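You operate a simulated robot arm through the tools that you are given. There is no shell and no other tool.

You run a simulated two-armed robot. Do the job below in one go: nothing can be reset, and whatever is moved stays where it is left.

TASK
Print the pictures from the expo memory card.
Fine: copy it once in the card dock, set the printer copies slider to the count that the dock shows and press the print key at ready, one run only. Press the dock eject key before the card comes out; it goes back in the card stand. Leave the rest of the cart as it is.
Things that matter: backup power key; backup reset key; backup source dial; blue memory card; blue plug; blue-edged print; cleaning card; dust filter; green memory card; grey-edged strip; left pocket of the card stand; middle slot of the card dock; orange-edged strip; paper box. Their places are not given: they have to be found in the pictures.

It is judged by the outcome, as a careful person would: the job done as asked, and still so three seconds after it is handed in. It fails if anything else is knocked over, pushed out of place, dropped, spilled or broken.

THE ROBOT
Two 7-joint arms with fingered hands on one trunk that stands fixed in place. Base frame: the origin is at the foot of the trunk, x ahead of it, y to its left, z up; the work surface is at about z = 854. Units: mm, rad, N and s.
The left shoulder is at [70, 142, 1314], the right one opposite. With the tool pointing down near the work surface each hand reaches from about 100 to 760 mm from the base axis, measured 20 degrees to its own side. Payload 3.6 kg a hand.
Tool frame (each hand has its own): the origin (TCP) lies between the finger pads and is the grasp point; the fingertips stand 25 mm ahead of it; z points along the fingers, y is the line along which they close. Largest opening 88 mm; the body of the gripper starts 29 mm behind the TCP. The gripper is a hand of 5 fingers: y runs from the thumb to the fingers, the wrist lies at [-13, -97, -162] in the tool frame.
Orientation is that of the tool frame in the base frame, as a unit quaternion [x, y, z, w]. With the fingers straight down and the wrist toward the robot, the tool's x, y and z point along [0, 1, 0], [1, 0, 0] and [0, 0, -1] of the base frame.

THE INTERFACE
- The arms move only by the tool drive_tool. It takes "left_increments", "right_increments" or both (then of equal length, played together; a hand with none holds still); each is a list of rows, each an object of numbers (a shift or turn left out is 0): "x", "y", "z": the shift along the base's x, y, z in mm; "rx", "ry", "rz": the turn, a rotation vector about the base's x, y, z in rad. In form: [{"x": .., "y": .., "z": .., "rx": .., "ry": .., "rz": ..}, ...]. A call has 1 to 20 rows; each row shifts and turns the commanded pose from where the row before left it. A row lasts 0.2 s, in which the tool goes at most 50 mm and 0.15 rad; a call with a longer step from one row to the next is refused whole. Where a pose cannot be reached the arm comes as near as it can. A force on the tool above 40 N (or 10 N above the force at the start of the call, whichever is more), or a blocked arm, ends the call early, and 0.2 s more pass. In this call time passes only in rows, and 0.2 s behind the last. The reply holds the time, the measured pose of the TCP, the force on the tool along the base axes, the opening and the grip force, in the units named above and with some noise, with the torque about the TCP (base axes, N m) and any sound that the robot's microphone picked up.
- Cameras (640 x 400 px; columns grow to the right, rows downward): "scene" is now at [123.3, -43.4, 1539.9]; the picture's right is [-0.45, -0.89, -0.00], its down [-0.58, 0.29, -0.77] and it looks along [0.68, -0.34, -0.64] (base axes); focal length 222 px, centre (320, 200). "left" rides on the left gripper at [-59, -79, -105] in its tool frame; the picture's right is [-0.73, -0.32, 0.61], its down [0.62, -0.68, 0.38] and it looks along [0.29, 0.66, 0.70] (tool axes); focal length 234 px, centre (320, 200). "right" rides on the right gripper at [59, -79, -105] in its tool frame; the picture's right is [-0.73, 0.32, -0.61], its down [-0.62, -0.68, 0.38] and it looks along [-0.29, 0.66, 0.70] (tool axes); focal length 234 px, centre (320, 200).
- grab_frame(camera): a new picture of that camera. It takes no simulated time.
- raise_lower(by): slides the trunk up (or, below 0, down) by that many mm; the arms and the scene camera ride with it, the base frame stays. It gives what a move gives, with no picture.
- set_fingers(index, middle, ring, little, thumb_bend, thumb_turn, hand): sets how far each is bent, from 0 (flat) to 1 (curled in); at 0.3 the hand is open as for a grip, at 0.7 the pads meet at the TCP. One left out holds its place. A second passes; each finger stops where it meets its share of the squeeze, and holds until it gets a number again. It is the only way to open and close the hand. It gives what a move gives, with no picture; readings hold the bend of each and the force on index, middle, ring, little, thumb and palm. thumb_turn goes from beside the hand (0) to across from the fingers (1), as for a grip.
- pan_tilt(pan, tilt): turns the head with the scene camera to pan (to the left, within 1.501 rad either way) and tilt (down, from -0.506 to 1.204), counted from straight ahead of the robot. It gives what a move gives.
- measure_at(camera, pixels): for up to 12 pixels [column, row] of the newest picture of that camera ("zoom" is the newest enlarged one), the place [x, y, z] in the base frame of the surface seen there, good to about 2 mm, but the place of the scene camera against the robot may be out by one fixed shift of up to 12 mm in any direction. It takes no simulated time.
- zoom(camera, box): a new picture of the part [left, top, right, bottom] of that camera's present view, enlarged. It takes no simulated time.
- sign_off(): hands the job in; it is judged then, once.

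Open the grippers and draw the arms clear of the work before you hand the job in, unless the task says otherwise.

The tools are called after ">>>" as name(argument=value, ...) on one line, values as JSON. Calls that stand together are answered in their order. drive_tool: Moves the arms, as the interface text tells. Its arguments: {"type":"object","properties":{"left_increments":{"type":"array","items":{"type":"object","properties":{"x":{"type":"number"},"y":{"type":"number"},"z":{"type":"number"},"rx":{"type":"number"},"ry":{"type":"number"},"rz":{"type":"number"}}}},"right_increments":{"type":"array","items":{"type":"object","properties":{"x":{"type":"number"},"y":{"type":"number"},"z":{"type":"number"},"rx":{"type":"number"},"ry":{"type":"number"},"rz":{"type":"number"}}}}},"required":[]} The other tools are called the same way: raise_lower (by) slides the trunk up or down; set_fingers (index, middle, ring, little, thumb_bend, thumb_turn, hand) moves the fingers one by one; pan_tilt (pan, tilt) turns the head that bears the scene camera; grab_frame (camera) takes a picture; measure_at (camera, pixels) gives the place of the surface under pixels of a picture; zoom (camera, box) takes an enlarged picture of a part of a camera's view; sign_off () hands the job in.

At the start:

```text
time_s: 0.0
left_tcp_pos: [407.0, -37.9, 1390.8]
left_tool_rot: [0.708, 0.706, 0.0, 0.0]
left_wrist_force: [0.6, 0.1, -0.1]
left_ft_torque: [0.03, -0.02, -0.03]
left_opening: 87.6
left_grip_force: 0.0
left_shape: jaw
left_bend: [0.3, 0.3, 0.3, 0.3, 0.3, 0.98]
left_finger forces: [0.0, 0.0, 0.0, 0.0, 0.0, 0.0]
right_tcp_pos: [339.6, -382.9, 1352.8]
right_tool_rot: [0.707, 0.707, 0.0, -0.001]
right_wrist_force: [-0.4, -0.6, 0.2]
right_ft_torque: [0.01, 0.0, 0.02]
right_opening: 87.6
right_grip_force: 0.0
right_shape: jaw
right_bend: [0.3, 0.3, 0.3, 0.3, 0.3, 0.98]
right_finger forces: [0.0, 0.0, 0.1, 0.0, 0.1, 0.0]
trunk travel left (down, up): [-850.0, 90.0]
head pan, tilt: [-0.464, 0.698]
```

scene: 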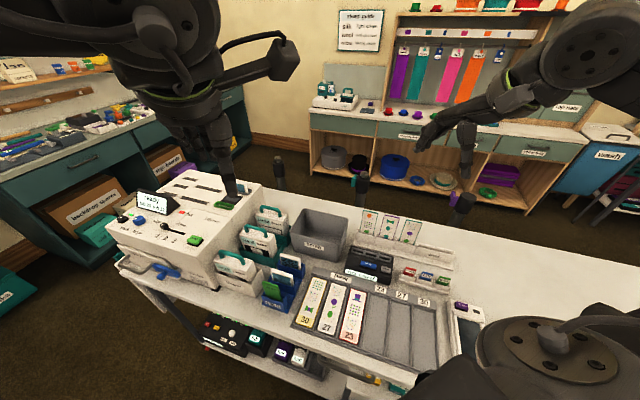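
right: 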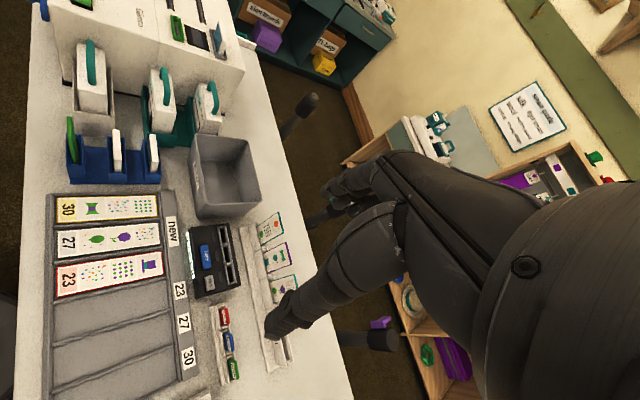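
left: 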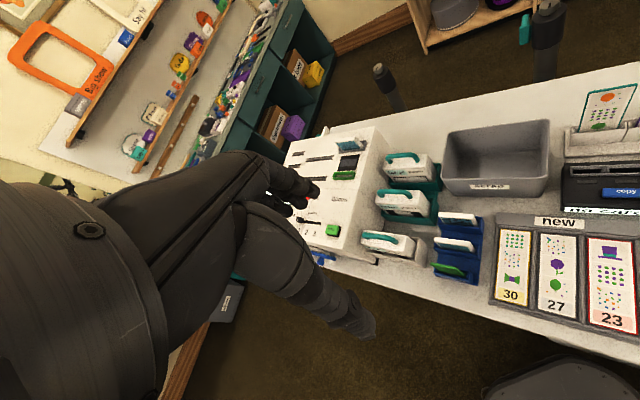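

The pictures show a cart with a printer at the left, cartridges, a scrap bin, a strip tray, the card dock around (370,262) and a card stand around (430,280). I zoom in to see the details.

>>> zoom(camera="scene", box=[320, 200, 500, 320])

>>> zoom(camera="scene", box=[100, 160, 280, 290])

>>> zoom(camera="right", box=[160, 200, 320, 400])

>>> zoom(camera="left", box=[270, 120, 400, 280])

```text
3.33 times, centred on (410, 260) of scene
```

zoom: 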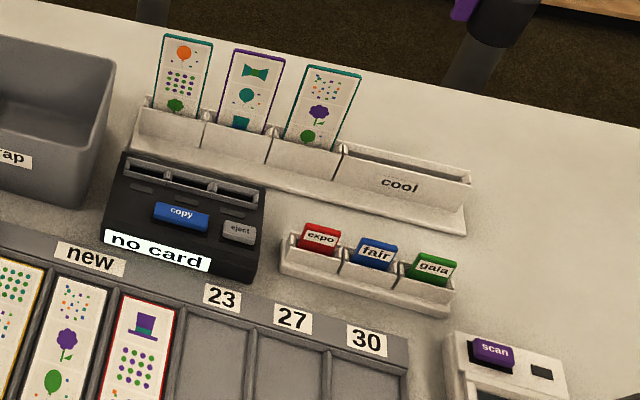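

```text
3.08 times, centred on (190, 225) of scene
```

zoom: 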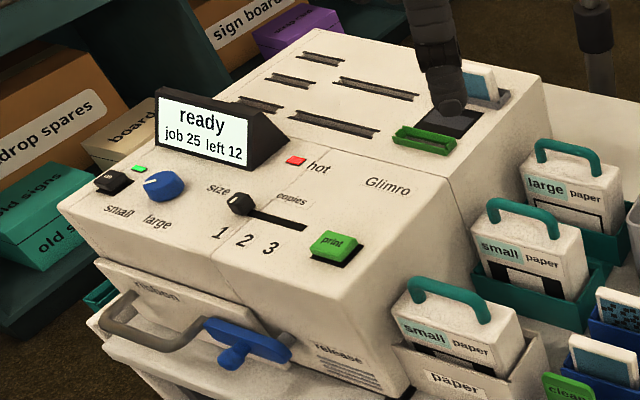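

```text
2.00 times, centred on (240, 300) of right
```

zoom: 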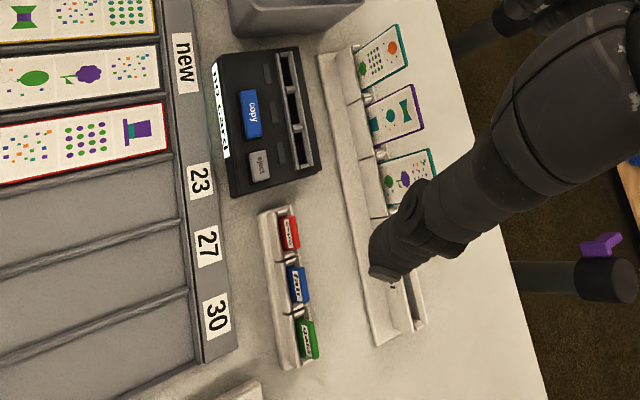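

```text
2.50 times, centred on (335, 200) of left
```

zoom: 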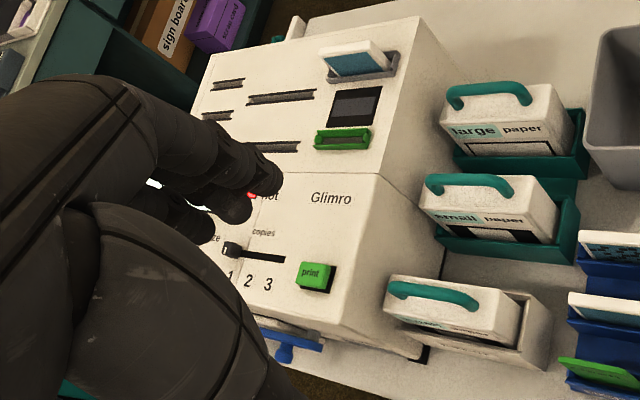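

The expo card is the red one in the left pocket of the card stand; the dock has three slots, a copy key and an eject key. I measure key points from the scene and the right camera pictures.

>>> measure_at(camera="right", pixels=[[224, 316], [228, 342], [233, 368], [214, 310], [207, 256], [210, 283], [227, 236], [228, 256], [230, 275], [190, 224]])

>>> zoom(camera="scene", box=[340, 235, 400, 285])

>>> zoom(camera="right", box=[180, 215, 250, 300])

>>> zoom(camera="scene", box=[395, 255, 460, 300])

```text
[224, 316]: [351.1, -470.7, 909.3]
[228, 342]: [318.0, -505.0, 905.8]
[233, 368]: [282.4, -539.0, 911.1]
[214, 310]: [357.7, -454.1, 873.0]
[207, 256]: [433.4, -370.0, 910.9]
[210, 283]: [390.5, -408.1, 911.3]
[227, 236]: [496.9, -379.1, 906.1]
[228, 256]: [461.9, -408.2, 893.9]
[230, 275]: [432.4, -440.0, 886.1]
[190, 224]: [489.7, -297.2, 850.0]
```

```text
8.00 times, centred on (370, 260) of scene
```

zoom: 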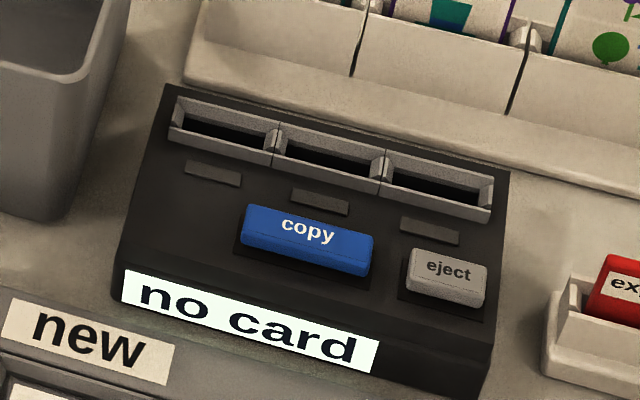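

```text
4.71 times, centred on (215, 258) of right
```

zoom: 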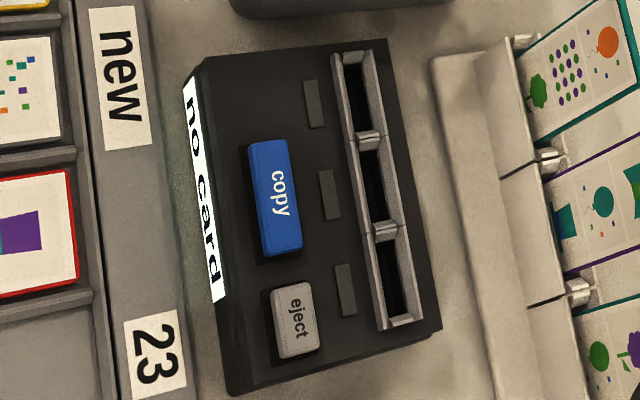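

```text
8.89 times, centred on (428, 278) of scene
```

zoom: 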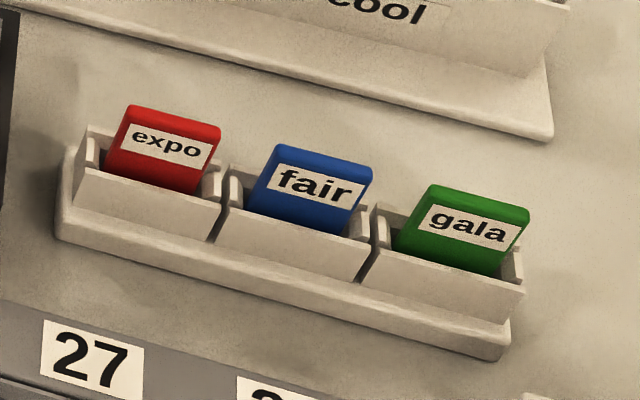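

Cards and slots look like they run along a diagonal of the base frame. I now zoom on the printer panel and measure its parts.

>>> zoom(camera="scene", box=[120, 180, 230, 265])

>>> measure_at(camera="scene", pixels=[[164, 226], [195, 240], [185, 230], [161, 236], [169, 238], [178, 241], [150, 200], [250, 190], [120, 230], [215, 262]])

>>> zoom(camera="scene", box=[180, 300, 420, 400])

```text
4.71 times, centred on (175, 222) of scene
```

zoom: 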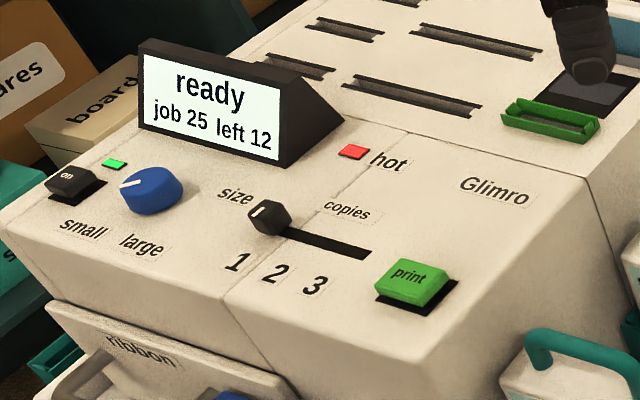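

```text
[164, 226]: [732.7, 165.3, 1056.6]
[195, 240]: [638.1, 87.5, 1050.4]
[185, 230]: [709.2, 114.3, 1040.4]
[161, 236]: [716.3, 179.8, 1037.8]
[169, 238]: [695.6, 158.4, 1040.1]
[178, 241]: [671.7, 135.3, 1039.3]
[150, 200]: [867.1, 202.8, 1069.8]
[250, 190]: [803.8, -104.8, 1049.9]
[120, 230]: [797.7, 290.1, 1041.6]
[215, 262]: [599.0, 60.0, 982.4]
```

```text
2.67 times, centred on (300, 350) of scene
```

zoom: 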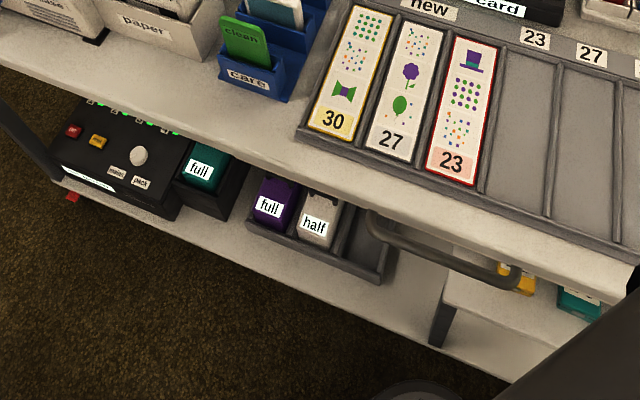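

The backup unit is on the lower shelf and stays untouched; the display reads "ready, job 25, left 12" and the slider is at 1. I look at the hands themselves to understand how the fingers lie around the TCP.

>>> zoom(camera="scene", box=[390, 60, 560, 220])

>>> zoom(camera="scene", box=[120, 20, 310, 210])

>>> zoom(camera="right", box=[240, 120, 440, 360])

```text
2.50 times, centred on (475, 140) of scene
```

zoom: 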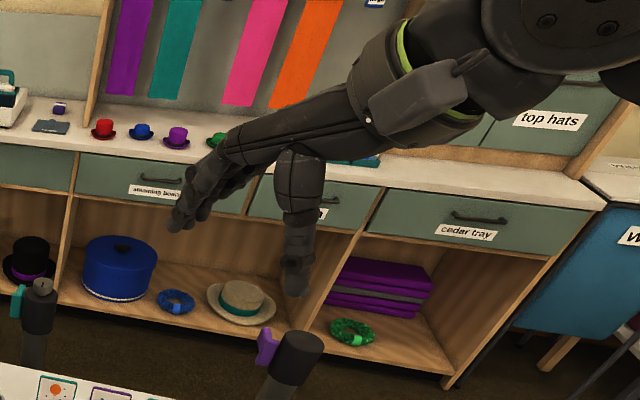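

```text
2.11 times, centred on (215, 115) of scene
```

zoom: 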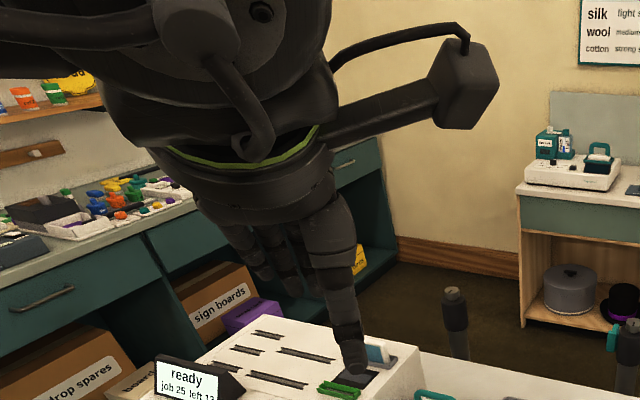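

```text
1.67 times, centred on (340, 240) of right
```

zoom: 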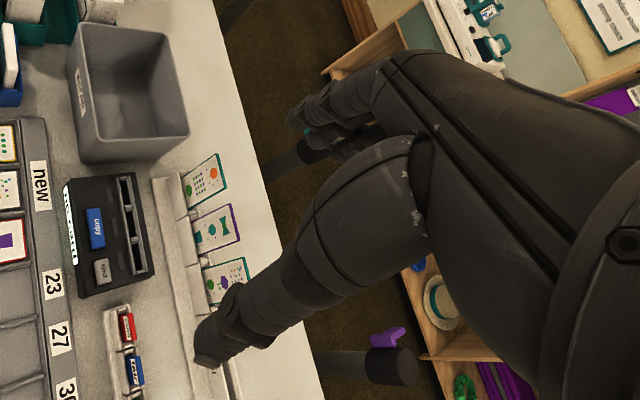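

The thumb hangs nearly straight down on the robot side and the fingers arch on the far side. I turn the right hand 45° so that its closing line matches the cart's depth direction, and lower it for a close look at the card stand and dock.

>>> drive_tool(right_increments=[{"x": -5, "y": 0, "z": -25, "rz": -0.098}, {"x": -5, "y": 0, "z": -25, "rz": -0.098}, {"x": -5, "y": 0, "z": -25, "rz": -0.098}, {"x": -5, "y": 0, "z": -25, "rz": -0.098}, {"x": -5, "y": 0, "z": -25, "rz": -0.098}, {"x": -5, "y": 0, "z": -25, "rz": -0.098}, {"x": -5, "y": 0, "z": -25, "rz": -0.098}, {"x": -5, "y": 0, "z": -25, "rz": -0.099}])

>>> grab_frame(camera="right")

>>> grab_frame(camera="scene")

```text
time_s: 1.8
left_tcp_pos: [410.0, -37.7, 1389.5]
left_tool_rot: [0.707, 0.707, 0.0, -0.001]
left_wrist_force: [0.1, 0.0, -0.8]
left_ft_torque: [-0.01, 0.03, 0.01]
left_opening: 87.8
left_grip_force: 0.1
left_shape: jaw
left_bend: [0.3, 0.3, 0.3, 0.3, 0.3, 0.98]
left_finger forces: [0.1, 0.0, 0.0, 0.1, 0.0, 0.1]
right_tcp_pos: [342.6, -415.0, 1165.2]
right_tool_rot: [0.924, 0.383, -0.001, 0.0]
right_wrist_force: [-0.3, 0.0, 0.6]
right_ft_torque: [0.04, 0.01, 0.03]
right_opening: 87.9
right_grip_force: 0.0
right_shape: jaw
right_bend: [0.3, 0.3, 0.3, 0.3, 0.3, 0.98]
right_finger forces: [0.0, 0.0, 0.0, 0.0, 0.0, 0.0]
right hand out of reach, approached as far as the arm can: row 4, 5, 6, 7, 8
trunk travel left (down, up): [-850.0, 90.0]
head pan, tilt: [-0.464, 0.698]
```

```text
taken
```

right: 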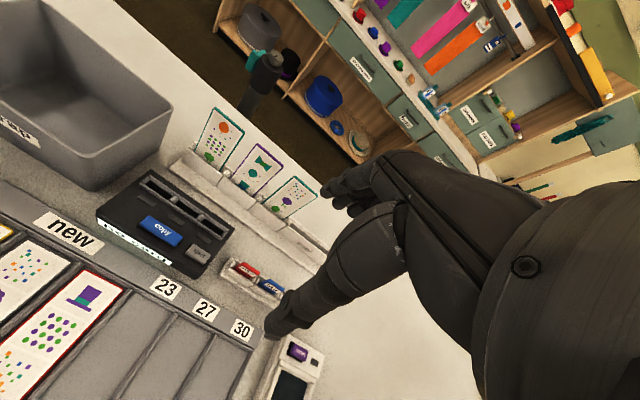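

```text
taken
```

scene: 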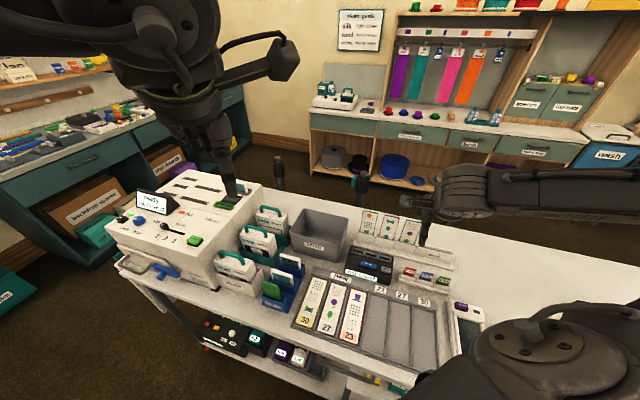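

The hand stopped a bit short because it was too near the shoulder, which is fine. I zoom in on the dock and stand in the right picture, about (180,230) and (258,278).

>>> zoom(camera="right", box=[90, 160, 300, 300])

>>> measure_at(camera="zoom", pixels=[[165, 75], [255, 135], [325, 175], [435, 235], [165, 62], [430, 220], [215, 215], [335, 285], [480, 330], [540, 370]])

```text
2.86 times, centred on (195, 230) of right
```

zoom: 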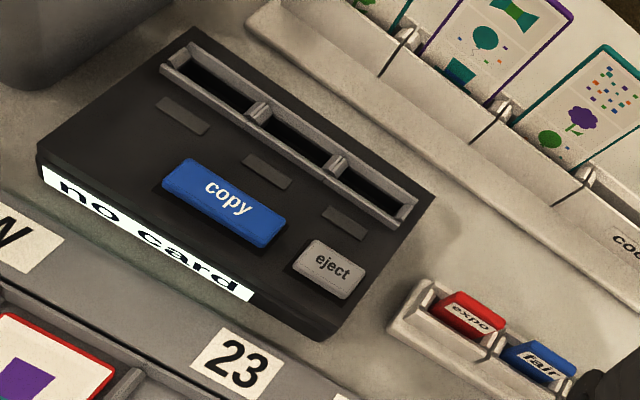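

```text
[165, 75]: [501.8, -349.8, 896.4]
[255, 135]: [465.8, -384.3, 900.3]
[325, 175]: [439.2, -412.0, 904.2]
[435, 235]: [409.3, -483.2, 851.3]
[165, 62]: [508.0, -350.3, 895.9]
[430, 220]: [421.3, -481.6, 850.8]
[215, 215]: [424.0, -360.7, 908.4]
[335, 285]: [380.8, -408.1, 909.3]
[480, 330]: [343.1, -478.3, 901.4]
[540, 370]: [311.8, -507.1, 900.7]
```

I measure more points on the slot rims and on the card tops to get exact geometry.

>>> measure_at(camera="zoom", pixels=[[190, 47], [166, 70], [262, 105], [338, 158], [417, 203], [398, 222], [378, 178], [365, 205], [300, 132], [285, 153], [216, 98], [228, 80]])

>>> measure_at(camera="zoom", pixels=[[453, 295], [500, 322], [440, 310], [470, 318], [495, 335], [430, 285], [420, 310], [490, 350], [410, 320], [225, 360], [470, 300], [395, 330]])

>>> zoom(camera="right", box=[205, 240, 300, 305])

```text
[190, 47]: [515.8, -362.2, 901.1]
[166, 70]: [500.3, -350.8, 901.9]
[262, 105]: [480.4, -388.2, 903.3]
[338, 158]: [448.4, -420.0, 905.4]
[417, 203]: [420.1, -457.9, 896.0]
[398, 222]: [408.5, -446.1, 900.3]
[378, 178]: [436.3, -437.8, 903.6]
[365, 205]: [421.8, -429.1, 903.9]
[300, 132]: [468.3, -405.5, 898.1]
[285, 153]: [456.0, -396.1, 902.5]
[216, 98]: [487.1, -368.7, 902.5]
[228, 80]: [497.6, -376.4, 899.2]
```

```text
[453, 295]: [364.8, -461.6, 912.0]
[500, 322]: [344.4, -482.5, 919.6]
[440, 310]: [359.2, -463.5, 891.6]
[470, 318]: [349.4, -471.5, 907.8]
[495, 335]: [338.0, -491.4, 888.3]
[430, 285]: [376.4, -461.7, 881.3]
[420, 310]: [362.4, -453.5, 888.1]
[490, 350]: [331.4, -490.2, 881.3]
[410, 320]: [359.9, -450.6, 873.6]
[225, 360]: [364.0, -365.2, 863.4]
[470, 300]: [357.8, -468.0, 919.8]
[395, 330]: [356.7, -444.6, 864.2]
```

```text
6.15 times, centred on (252, 272) of right
```

zoom: 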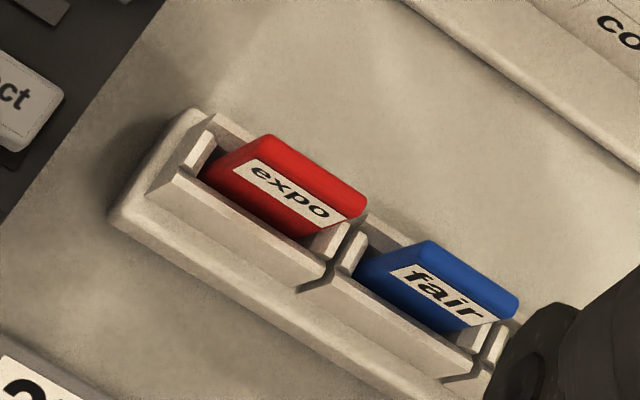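

Card tops are at about z 920 with the pocket rim near 888, and the dock slots have rims near 903. I fold the ring and little fingers of the right hand out of the way so they will not touch the neighbour cards, and turn the head toward the dock.

>>> set_fingers(hand="right", ring=1, little=1)

>>> pan_tilt(pan=-0.85, tilt=0.75)

>>> grab_frame(camera="scene")

>>> grab_frame(camera="right")

```text
time_s: 2.8
left_tcp_pos: [408.0, -38.1, 1390.4]
left_tool_rot: [0.707, 0.708, 0.001, 0.0]
left_wrist_force: [0.4, -0.6, 0.3]
left_ft_torque: [0.01, -0.01, -0.05]
left_opening: 87.4
left_grip_force: 0.0
left_shape: jaw
left_bend: [0.3, 0.3, 0.3, 0.3, 0.3, 0.98]
left_finger forces: [0.0, 0.0, 0.0, 0.0, 0.0, 0.1]
right_tcp_pos: [341.0, -412.2, 1165.7]
right_tool_rot: [0.924, 0.383, -0.001, 0.0]
right_wrist_force: [0.4, 0.4, 0.2]
right_ft_torque: [0.0, 0.03, 0.02]
right_opening: 84.6
right_grip_force: 0.0
right_shape: fingers
right_bend: [0.3, 0.3, 1.0, 1.0, 0.3, 0.98]
right_finger forces: [0.0, 0.0, 0.0, 0.1, 0.0, 0.0]
trunk travel left (down, up): [-850.0, 90.0]
head pan, tilt: [-0.464, 0.698]
```

```text
time_s: 3.7
left_tcp_pos: [406.8, -37.0, 1390.8]
left_tool_rot: [0.707, 0.707, 0.0, 0.0]
left_wrist_force: [0.4, 0.3, -0.1]
left_ft_torque: [-0.03, -0.01, 0.03]
left_opening: 87.7
left_grip_force: 0.1
left_shape: jaw
left_bend: [0.3, 0.3, 0.3, 0.3, 0.3, 0.98]
left_finger forces: [0.0, 0.0, 0.0, 0.1, 0.0, 0.0]
right_tcp_pos: [341.5, -412.7, 1166.2]
right_tool_rot: [0.924, 0.383, 0.0, -0.001]
right_wrist_force: [-0.1, 0.2, -0.5]
right_ft_torque: [0.02, -0.01, -0.02]
right_opening: 84.4
right_grip_force: 0.0
right_shape: fingers
right_bend: [0.3, 0.3, 1.0, 1.0, 0.3, 0.98]
right_finger forces: [0.0, 0.1, 0.0, 0.1, 0.0, 0.0]
trunk travel left (down, up): [-850.0, 90.0]
head pan, tilt: [-0.85, 0.75]
```

```text
taken
```

scene: 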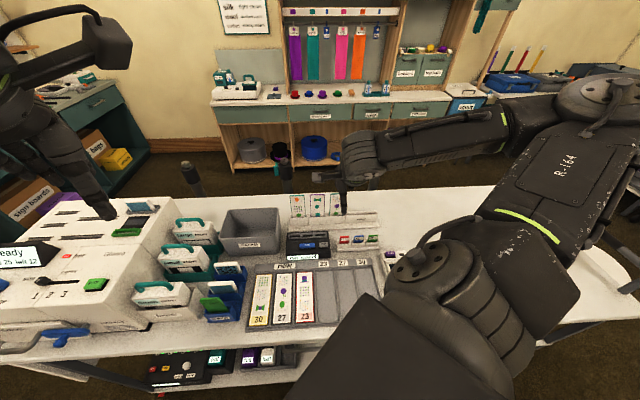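

```text
taken
```

right: 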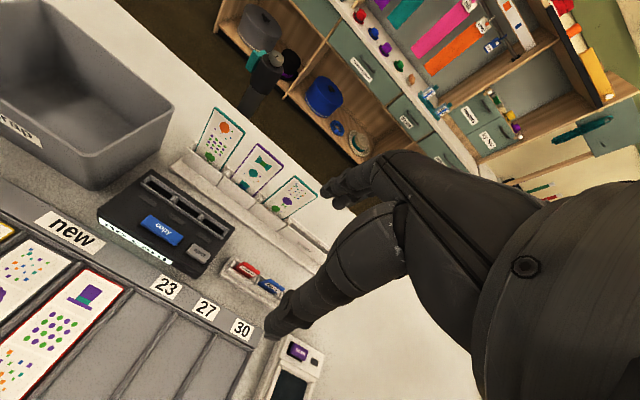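

Ring and little fingers are folded. I zoom on the right hand (around (350,170)) and the dock.

>>> zoom(camera="scene", box=[270, 110, 430, 280])

>>> measure_at(camera="scene", pixels=[[345, 238], [358, 238], [372, 238], [308, 245], [320, 246]])

>>> zoom(camera="right", box=[250, 130, 430, 350])

```text
2.35 times, centred on (350, 195) of scene
```

zoom: 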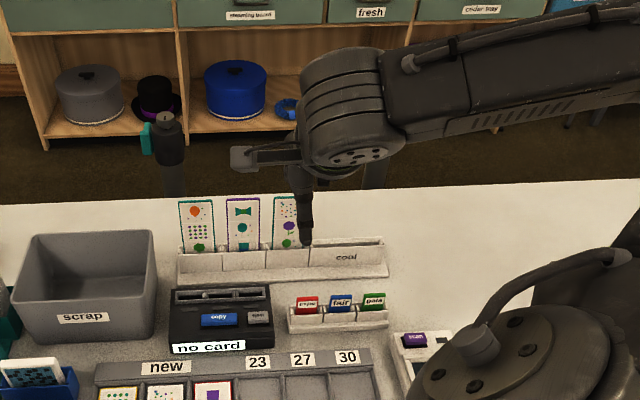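

```text
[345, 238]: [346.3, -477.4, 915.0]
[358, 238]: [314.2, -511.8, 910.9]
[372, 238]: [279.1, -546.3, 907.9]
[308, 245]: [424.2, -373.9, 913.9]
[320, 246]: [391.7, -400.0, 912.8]
```

```text
1.82 times, centred on (340, 240) of right
```

zoom: 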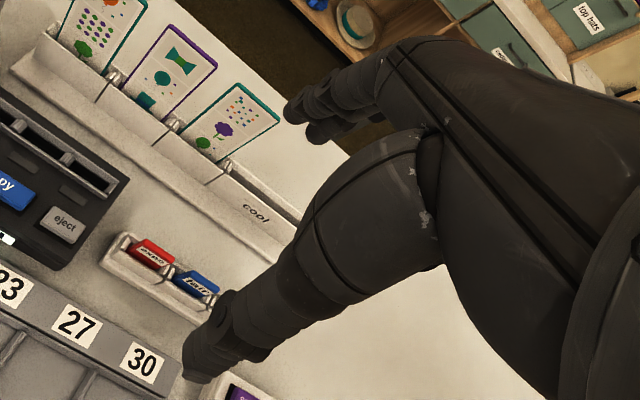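

The index and middle fingertips sit about 10 mm either side of the TCP line with the thumb opposite, good for a pinch. I make a small test move down and outward to see where the commanded pose stands after the reach limit.

>>> drive_tool(right_increments=[{"x": 5, "y": -10, "z": -20}, {"x": 5, "y": -10, "z": -20}, {"x": 5, "y": -10, "z": -20}, {"x": 5, "y": -10, "z": -20}])

>>> grab_frame(camera="right")

```text
time_s: 4.7
left_tcp_pos: [408.1, -38.7, 1390.8]
left_tool_rot: [0.707, 0.707, 0.0, 0.0]
left_wrist_force: [0.3, 0.3, 0.2]
left_ft_torque: [0.0, 0.04, -0.02]
left_opening: 87.9
left_grip_force: 0.2
left_shape: jaw
left_bend: [0.3, 0.3, 0.3, 0.3, 0.3, 0.98]
left_finger forces: [0.0, 0.1, 0.0, 0.0, 0.0, 0.1]
right_tcp_pos: [358.9, -455.1, 1084.1]
right_tool_rot: [0.924, 0.383, 0.0, 0.0]
right_wrist_force: [-0.1, -1.3, 0.0]
right_ft_torque: [-0.01, 0.01, 0.01]
right_opening: 84.9
right_grip_force: 0.1
right_shape: fingers
right_bend: [0.3, 0.3, 1.0, 1.0, 0.3, 0.98]
right_finger forces: [0.1, 0.0, 0.1, 0.0, 0.0, 0.0]
trunk travel left (down, up): [-850.0, 90.0]
head pan, tilt: [-0.85, 0.75]
```

```text
taken
```

right: 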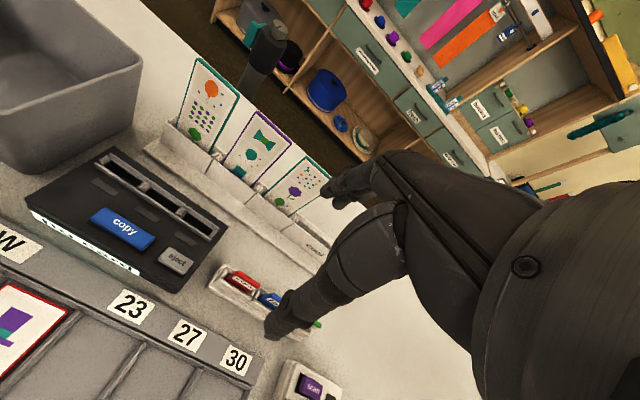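

The command continues from where the arm really was. I zoom in on the stand and dock from here and measure again.

>>> zoom(camera="right", box=[190, 240, 310, 330])

>>> measure_at(camera="right", pixels=[[243, 272], [236, 280], [256, 284], [247, 286], [231, 277], [225, 267], [290, 240], [270, 255], [222, 285], [280, 292], [300, 270], [200, 290]])

```text
4.44 times, centred on (250, 285) of right
```

zoom: 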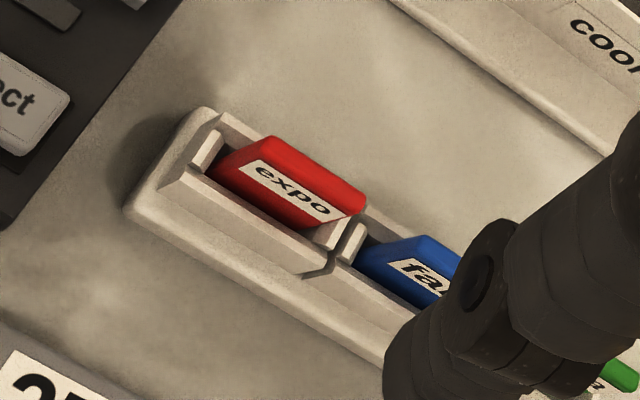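

```text
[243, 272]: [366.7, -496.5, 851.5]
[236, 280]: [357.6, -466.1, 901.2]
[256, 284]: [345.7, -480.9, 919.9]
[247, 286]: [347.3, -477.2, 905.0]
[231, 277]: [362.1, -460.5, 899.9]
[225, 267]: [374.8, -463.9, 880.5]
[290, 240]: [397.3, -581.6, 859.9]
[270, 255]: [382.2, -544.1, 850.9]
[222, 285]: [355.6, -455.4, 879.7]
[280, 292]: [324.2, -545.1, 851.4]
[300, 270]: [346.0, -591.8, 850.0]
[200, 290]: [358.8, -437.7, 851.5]
```

I measure on the zoomed picture for finer positions of the card edges and pocket walls.

>>> measure_at(camera="zoom", pixels=[[272, 142], [358, 192], [315, 165], [255, 165], [332, 212], [290, 190], [225, 172], [295, 220], [222, 118], [185, 172], [322, 258], [205, 150]])

>>> measure_at(camera="zoom", pixels=[[330, 230], [350, 240], [130, 205], [200, 110], [400, 240], [450, 270], [420, 285], [560, 100], [450, 40], [20, 100], [300, 150], [340, 178]])

```text
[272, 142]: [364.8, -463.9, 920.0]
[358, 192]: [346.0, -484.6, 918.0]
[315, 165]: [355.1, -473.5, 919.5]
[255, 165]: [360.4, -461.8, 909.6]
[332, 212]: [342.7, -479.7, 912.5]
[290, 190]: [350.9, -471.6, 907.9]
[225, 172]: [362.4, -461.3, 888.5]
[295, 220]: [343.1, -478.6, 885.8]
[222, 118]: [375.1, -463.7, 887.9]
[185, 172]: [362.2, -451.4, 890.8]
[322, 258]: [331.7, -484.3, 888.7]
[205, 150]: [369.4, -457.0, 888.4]
```

```text
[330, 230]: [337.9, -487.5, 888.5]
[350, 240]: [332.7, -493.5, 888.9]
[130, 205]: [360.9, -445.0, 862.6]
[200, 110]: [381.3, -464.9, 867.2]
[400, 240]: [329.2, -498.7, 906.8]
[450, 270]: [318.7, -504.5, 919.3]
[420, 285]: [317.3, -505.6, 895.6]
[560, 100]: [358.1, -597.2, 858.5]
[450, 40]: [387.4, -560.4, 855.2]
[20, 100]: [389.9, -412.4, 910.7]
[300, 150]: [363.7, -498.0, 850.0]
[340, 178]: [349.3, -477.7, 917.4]
```

The card stands upright: centre about s=84, t=584 in cart axes, i.e. x≈353.6, y≈-472.3, with its top at z 920 and about 6 mm thick. I partly close index, middle and thumb, then go to a point above it.

>>> set_fingers(hand="right", index=0.5, middle=0.5, thumb_bend=0.5)

>>> drive_tool(right_increments=[{"x": -1, "y": -4, "z": -25}, {"x": -1, "y": -4, "z": -25}, {"x": -1, "y": -4, "z": -25}, {"x": -2, "y": -5, "z": -24}])

>>> grab_frame(camera="right")

>>> zoom(camera="scene", box=[280, 160, 400, 280])

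```text
time_s: 5.7
left_tcp_pos: [407.2, -38.8, 1391.2]
left_tool_rot: [0.707, 0.707, 0.001, 0.0]
left_wrist_force: [-0.3, 0.9, 0.2]
left_ft_torque: [0.0, 0.01, 0.0]
left_opening: 87.5
left_grip_force: 0.0
left_shape: jaw
left_bend: [0.3, 0.3, 0.3, 0.3, 0.3, 0.98]
left_finger forces: [0.0, 0.1, 0.1, 0.1, 0.0, 0.0]
right_tcp_pos: [358.9, -453.6, 1084.6]
right_tool_rot: [0.924, 0.383, 0.0, -0.001]
right_wrist_force: [-0.3, -0.1, 0.3]
right_ft_torque: [-0.01, -0.01, -0.01]
right_opening: 42.1
right_grip_force: 0.0
right_shape: fingers
right_bend: [0.5, 0.5, 1.0, 1.0, 0.5, 0.98]
right_finger forces: [0.0, 0.0, 0.0, 0.1, 0.1, 0.0]
trunk travel left (down, up): [-850.0, 90.0]
head pan, tilt: [-0.85, 0.75]
```

```text
time_s: 6.7
left_tcp_pos: [408.1, -37.8, 1389.4]
left_tool_rot: [0.707, 0.707, -0.001, 0.001]
left_wrist_force: [0.4, 0.3, 0.2]
left_ft_torque: [0.01, -0.01, 0.0]
left_opening: 87.6
left_grip_force: 0.0
left_shape: jaw
left_bend: [0.3, 0.3, 0.3, 0.3, 0.3, 0.98]
left_finger forces: [0.0, 0.1, 0.0, 0.0, 0.1, 0.1]
right_tcp_pos: [355.6, -471.4, 984.9]
right_tool_rot: [0.923, 0.384, 0.0, 0.0]
right_wrist_force: [0.4, 0.3, 0.1]
right_ft_torque: [0.01, -0.03, 0.01]
right_opening: 42.3
right_grip_force: 0.2
right_shape: fingers
right_bend: [0.5, 0.5, 1.0, 1.0, 0.5, 0.98]
right_finger forces: [0.1, 0.0, 0.0, 0.1, 0.0, 0.0]
trunk travel left (down, up): [-850.0, 90.0]
head pan, tilt: [-0.85, 0.75]
```

```text
taken
```

right: 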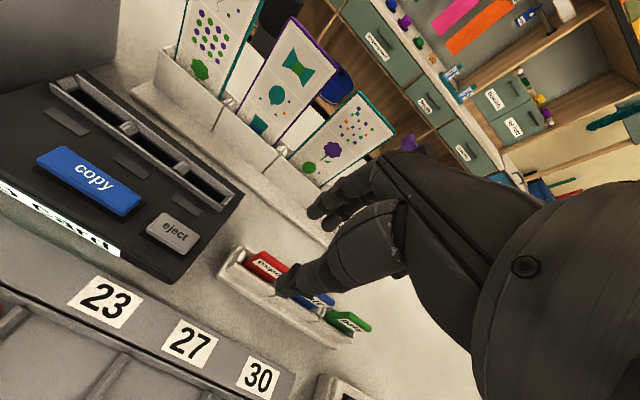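

```text
3.33 times, centred on (340, 220) of scene
```

zoom: 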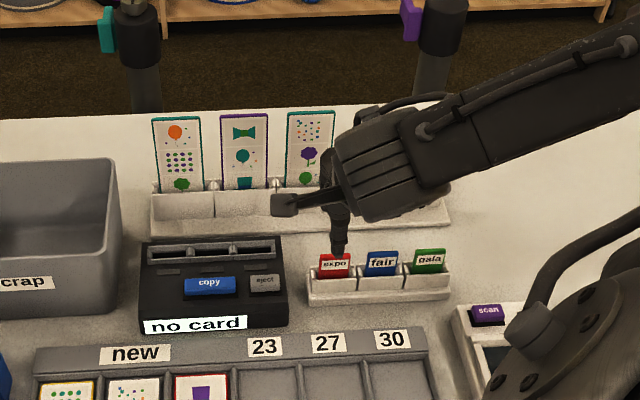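

The thumb lines up with the red card in both views. I lower to z≈940 and check clearances on both sides.

>>> drive_tool(right_increments=[{"x": 0, "y": -1, "z": -15}, {"z": -15}, {"z": -15}])

>>> grab_frame(camera="right")

>>> zoom(camera="right", box=[210, 170, 420, 340])

>>> zoom(camera="scene", box=[310, 190, 390, 270])

```text
time_s: 7.5
left_tcp_pos: [408.3, -38.0, 1390.7]
left_tool_rot: [0.707, 0.707, -0.001, 0.0]
left_wrist_force: [-1.0, -0.5, -0.7]
left_ft_torque: [0.0, 0.02, 0.0]
left_opening: 87.6
left_grip_force: 0.0
left_shape: jaw
left_bend: [0.3, 0.3, 0.3, 0.3, 0.3, 0.98]
left_finger forces: [0.0, 0.0, 0.1, 0.0, 0.0, 0.1]
right_tcp_pos: [355.2, -473.7, 941.0]
right_tool_rot: [0.924, 0.383, 0.0, 0.001]
right_wrist_force: [0.3, -0.6, 0.5]
right_ft_torque: [0.01, 0.01, 0.01]
right_opening: 42.1
right_grip_force: 0.0
right_shape: fingers
right_bend: [0.5, 0.5, 1.0, 1.0, 0.5, 0.98]
right_finger forces: [0.1, 0.1, 0.0, 0.0, 0.0, 0.1]
trunk travel left (down, up): [-850.0, 90.0]
head pan, tilt: [-0.85, 0.75]
```

```text
taken
```

right: 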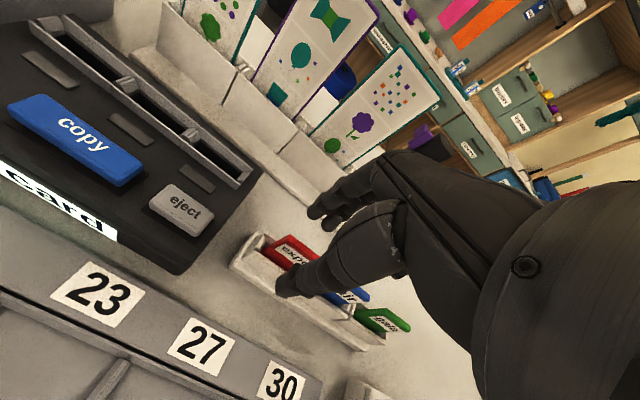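

```text
2.35 times, centred on (315, 255) of right
```

zoom: 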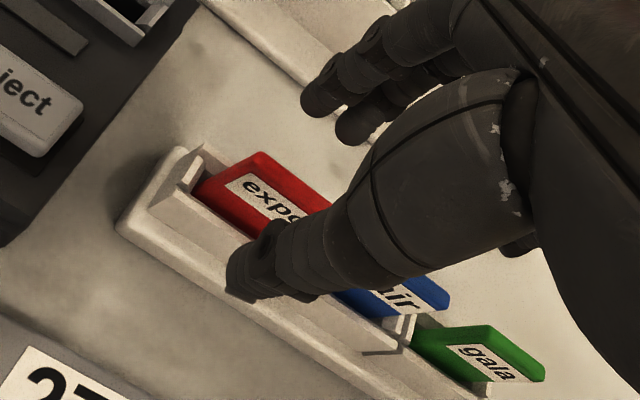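

```text
5.00 times, centred on (350, 230) of scene
```

zoom: 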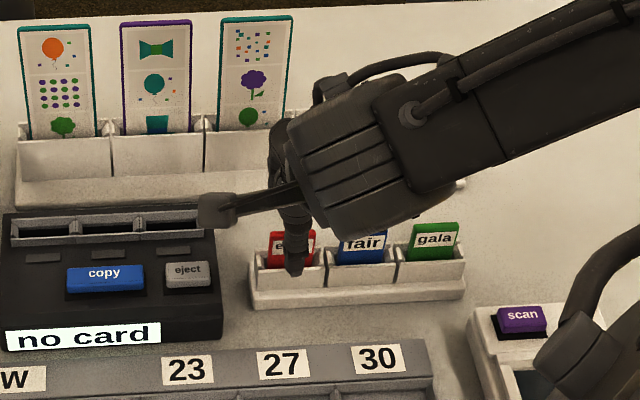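

The thumb is centred on the red card and the fingers are well clear behind it. I lower 17 mm so that about 20 mm of card is between the fingers, then close index, middle and thumb.

>>> drive_tool(right_increments=[{"z": -9}, {"z": -8}])

>>> set_fingers(hand="right", index=0.62, middle=0.62, thumb_bend=0.62)

>>> zoom(camera="right", box=[210, 170, 420, 340])

>>> zoom(camera="scene", box=[310, 190, 390, 270])

```text
time_s: 8.1
left_tcp_pos: [408.9, -38.0, 1390.2]
left_tool_rot: [0.707, 0.707, 0.0, 0.0]
left_wrist_force: [0.1, -0.4, 0.9]
left_ft_torque: [-0.02, -0.01, -0.02]
left_opening: 87.3
left_grip_force: 0.0
left_shape: jaw
left_bend: [0.3, 0.3, 0.3, 0.3, 0.3, 0.98]
left_finger forces: [0.0, 0.0, 0.0, 0.0, 0.1, 0.0]
right_tcp_pos: [353.1, -475.4, 924.1]
right_tool_rot: [0.923, 0.384, 0.0, 0.0]
right_wrist_force: [1.0, 1.1, -0.2]
right_ft_torque: [0.02, 0.01, 0.04]
right_opening: 42.0
right_grip_force: 0.0
right_shape: fingers
right_bend: [0.5, 0.5, 1.0, 1.0, 0.5, 0.98]
right_finger forces: [0.0, 0.0, 0.0, 0.0, 0.1, 0.0]
trunk travel left (down, up): [-850.0, 90.0]
head pan, tilt: [-0.85, 0.75]
```

```text
time_s: 9.1
left_tcp_pos: [407.7, -37.8, 1390.0]
left_tool_rot: [0.707, 0.708, 0.0, 0.0]
left_wrist_force: [0.6, 0.3, -0.2]
left_ft_torque: [0.02, -0.03, 0.01]
left_opening: 87.7
left_grip_force: 0.1
left_shape: jaw
left_bend: [0.3, 0.3, 0.3, 0.3, 0.3, 0.98]
left_finger forces: [0.0, 0.1, 0.0, 0.1, 0.0, 0.0]
right_tcp_pos: [353.4, -475.3, 924.1]
right_tool_rot: [0.923, 0.384, -0.001, 0.0]
right_wrist_force: [-0.5, -0.3, 0.1]
right_ft_torque: [0.01, -0.03, 0.02]
right_opening: 16.1
right_grip_force: 0.0
right_shape: fingers
right_bend: [0.62, 0.62, 1.0, 1.0, 0.62, 0.98]
right_finger forces: [0.1, 0.0, 0.0, 0.1, 0.1, 0.0]
trunk travel left (down, up): [-850.0, 90.0]
head pan, tilt: [-0.85, 0.75]
```

```text
2.35 times, centred on (315, 255) of right
```

zoom: 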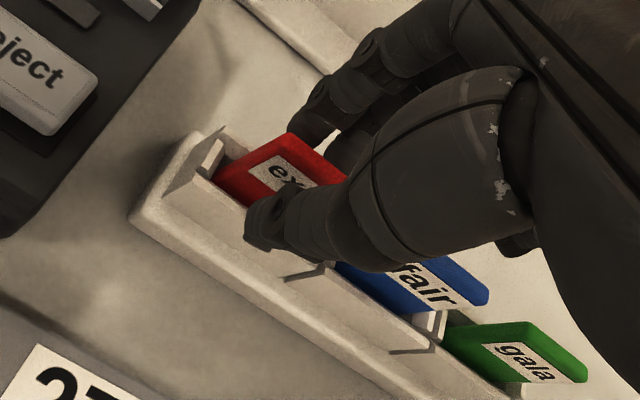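

```text
5.00 times, centred on (350, 230) of scene
```

zoom: 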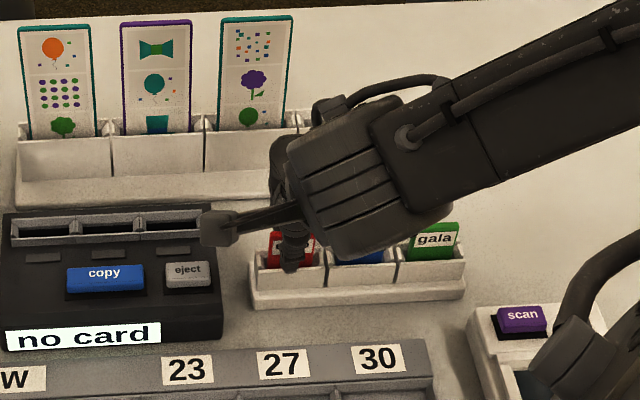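

Fingers straddle the card at 16 mm opening with no contact yet. I now close to grip.

>>> set_fingers(hand="right", index=0.75, middle=0.75, thumb_bend=0.75)

>>> zoom(camera="right", box=[210, 170, 420, 340])

```text
time_s: 10.1
left_tcp_pos: [409.6, -38.6, 1390.7]
left_tool_rot: [0.707, 0.707, 0.0, 0.0]
left_wrist_force: [-0.9, -0.4, 0.1]
left_ft_torque: [-0.01, 0.0, 0.01]
left_opening: 87.6
left_grip_force: 0.0
left_shape: jaw
left_bend: [0.3, 0.3, 0.3, 0.3, 0.3, 0.98]
left_finger forces: [0.1, 0.0, 0.0, 0.0, 0.0, 0.0]
right_tcp_pos: [354.0, -475.6, 924.1]
right_tool_rot: [0.924, 0.383, 0.0, 0.001]
right_wrist_force: [0.0, 0.9, -1.3]
right_ft_torque: [0.06, -0.03, 0.04]
right_opening: 0.2
right_grip_force: 7.1
right_shape: fingers
right_bend: [0.74, 0.74, 1.0, 1.0, 0.69, 0.97]
right_finger forces: [4.1, 3.0, 0.0, 0.0, 7.7, 0.0]
trunk travel left (down, up): [-850.0, 90.0]
head pan, tilt: [-0.85, 0.75]
```

```text
2.35 times, centred on (315, 255) of right
```

zoom: 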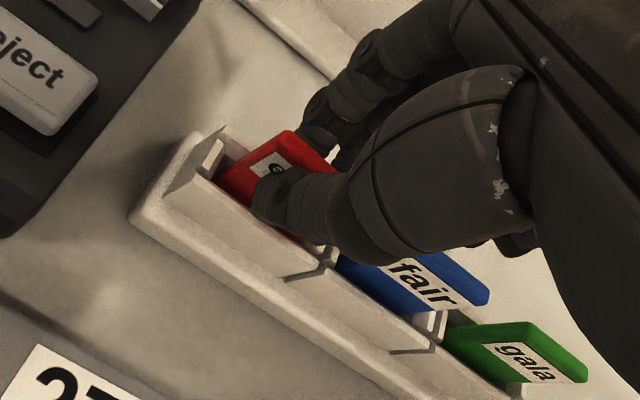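

Grip force is about 7 N with balanced thumb and finger forces, though the opening reads near 0. I lift 12 mm and look whether the card follows.

>>> drive_tool(right_increments=[{"z": 4}, {"z": 4}, {"z": 4}])

>>> zoom(camera="right", box=[210, 170, 420, 340])

>>> zoom(camera="scene", box=[310, 190, 390, 270])

```text
time_s: 10.9
left_tcp_pos: [408.1, -37.6, 1389.4]
left_tool_rot: [0.707, 0.707, 0.0, 0.0]
left_wrist_force: [0.1, 0.0, -0.4]
left_ft_torque: [0.02, 0.04, 0.03]
left_opening: 87.4
left_grip_force: 0.1
left_shape: jaw
left_bend: [0.3, 0.3, 0.3, 0.3, 0.3, 0.98]
left_finger forces: [0.0, 0.0, 0.1, 0.0, 0.0, 0.1]
right_tcp_pos: [354.9, -473.9, 937.6]
right_tool_rot: [0.924, 0.384, 0.001, -0.001]
right_wrist_force: [0.4, 0.9, -0.2]
right_ft_torque: [0.04, 0.05, 0.02]
right_opening: 0.0
right_grip_force: 7.3
right_shape: fingers
right_bend: [0.74, 0.74, 1.0, 1.0, 0.69, 0.97]
right_finger forces: [4.4, 2.4, 0.0, 0.0, 7.5, 0.0]
trunk travel left (down, up): [-850.0, 90.0]
head pan, tilt: [-0.85, 0.75]
```

```text
2.35 times, centred on (315, 255) of right
```

zoom: 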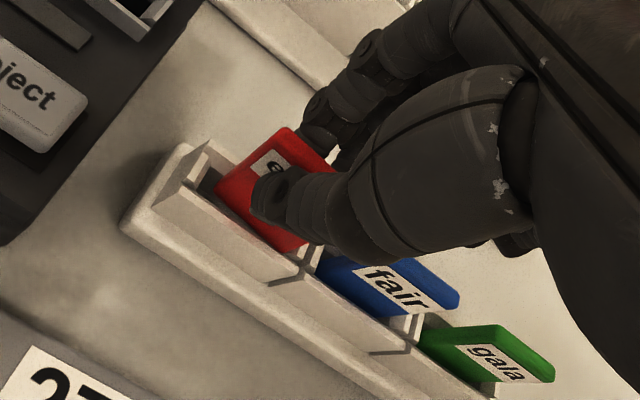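

```text
5.00 times, centred on (350, 230) of scene
```

zoom: 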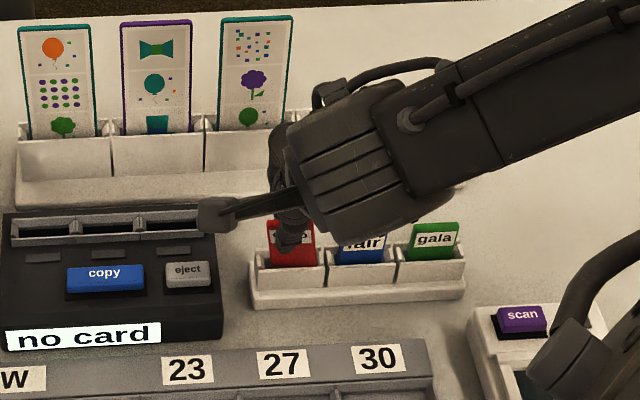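

The card moves up with the hand. I lift another 65 mm straight up to clear the pocket and inspect how the card hangs.

>>> drive_tool(right_increments=[{"z": 10}, {"z": 10}, {"z": 15}, {"z": 15}, {"z": 15}])

>>> zoom(camera="right", box=[210, 170, 420, 340])

>>> zoom(camera="scene", box=[310, 180, 390, 260])

```text
time_s: 12.1
left_tcp_pos: [407.7, -37.5, 1389.4]
left_tool_rot: [0.707, 0.707, 0.0, 0.0]
left_wrist_force: [0.3, 0.8, -1.1]
left_ft_torque: [0.0, -0.01, -0.03]
left_opening: 87.8
left_grip_force: 0.1
left_shape: jaw
left_bend: [0.3, 0.3, 0.3, 0.3, 0.3, 0.98]
left_finger forces: [0.0, 0.0, 0.0, 0.1, 0.1, 0.0]
right_tcp_pos: [354.1, -473.5, 1003.6]
right_tool_rot: [0.923, 0.384, 0.001, 0.0]
right_wrist_force: [-0.1, 0.5, 0.1]
right_ft_torque: [-0.03, 0.04, 0.02]
right_opening: 0.0
right_grip_force: 6.4
right_shape: fingers
right_bend: [0.74, 0.74, 1.0, 1.0, 0.69, 0.96]
right_finger forces: [5.6, 1.4, 0.1, 0.1, 7.1, 0.1]
trunk travel left (down, up): [-850.0, 90.0]
head pan, tilt: [-0.85, 0.75]
```

```text
2.35 times, centred on (315, 255) of right
```

zoom: 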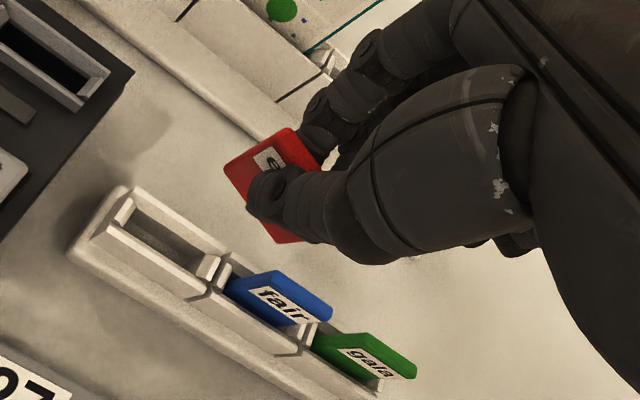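

```text
5.00 times, centred on (350, 220) of scene
```

zoom: 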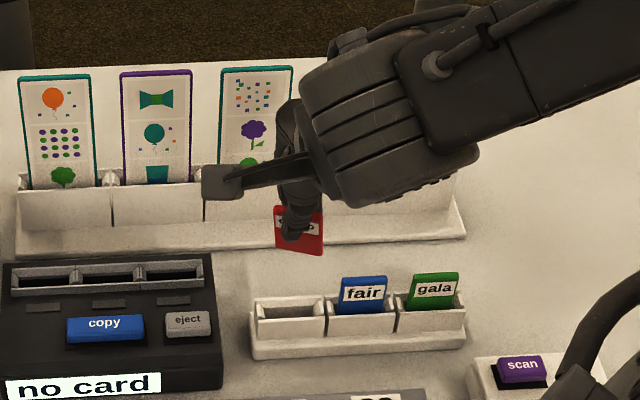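

The card is out and held; it may be slightly tilted. I measure its corners in close zooms of both cameras.

>>> zoom(camera="scene", box=[335, 205, 367, 235])

>>> zoom(camera="right", box=[260, 210, 330, 290])

```text
13.33 times, centred on (351, 220) of scene
```

zoom: 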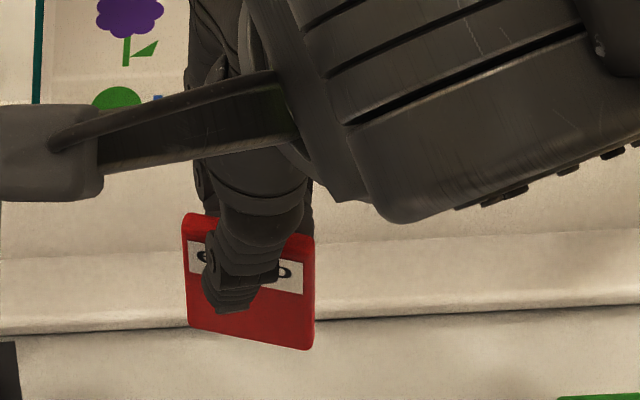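

```text
5.00 times, centred on (295, 250) of right
```

zoom: 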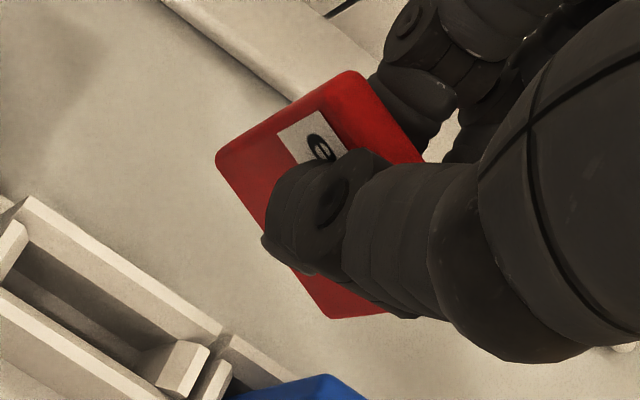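

I measure points on the card face to find its yaw and tilt.

>>> measure_at(camera="zoom", pixels=[[240, 160], [300, 130], [345, 90], [390, 130], [330, 300], [285, 200], [370, 310], [225, 170]])

>>> measure_at(camera="scene", pixels=[[342, 222], [342, 228], [349, 222], [349, 230], [346, 229], [342, 225], [349, 226]])

```text
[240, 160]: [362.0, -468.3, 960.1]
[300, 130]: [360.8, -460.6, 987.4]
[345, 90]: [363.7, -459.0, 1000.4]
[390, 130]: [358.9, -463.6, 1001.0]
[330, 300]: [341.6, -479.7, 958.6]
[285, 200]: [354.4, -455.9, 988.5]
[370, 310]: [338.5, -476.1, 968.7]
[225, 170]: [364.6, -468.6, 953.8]
```

```text
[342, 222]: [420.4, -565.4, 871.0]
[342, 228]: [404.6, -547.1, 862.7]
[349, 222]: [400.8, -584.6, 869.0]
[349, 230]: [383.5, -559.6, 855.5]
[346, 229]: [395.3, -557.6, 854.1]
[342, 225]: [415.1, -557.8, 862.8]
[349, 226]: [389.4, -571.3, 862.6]
```

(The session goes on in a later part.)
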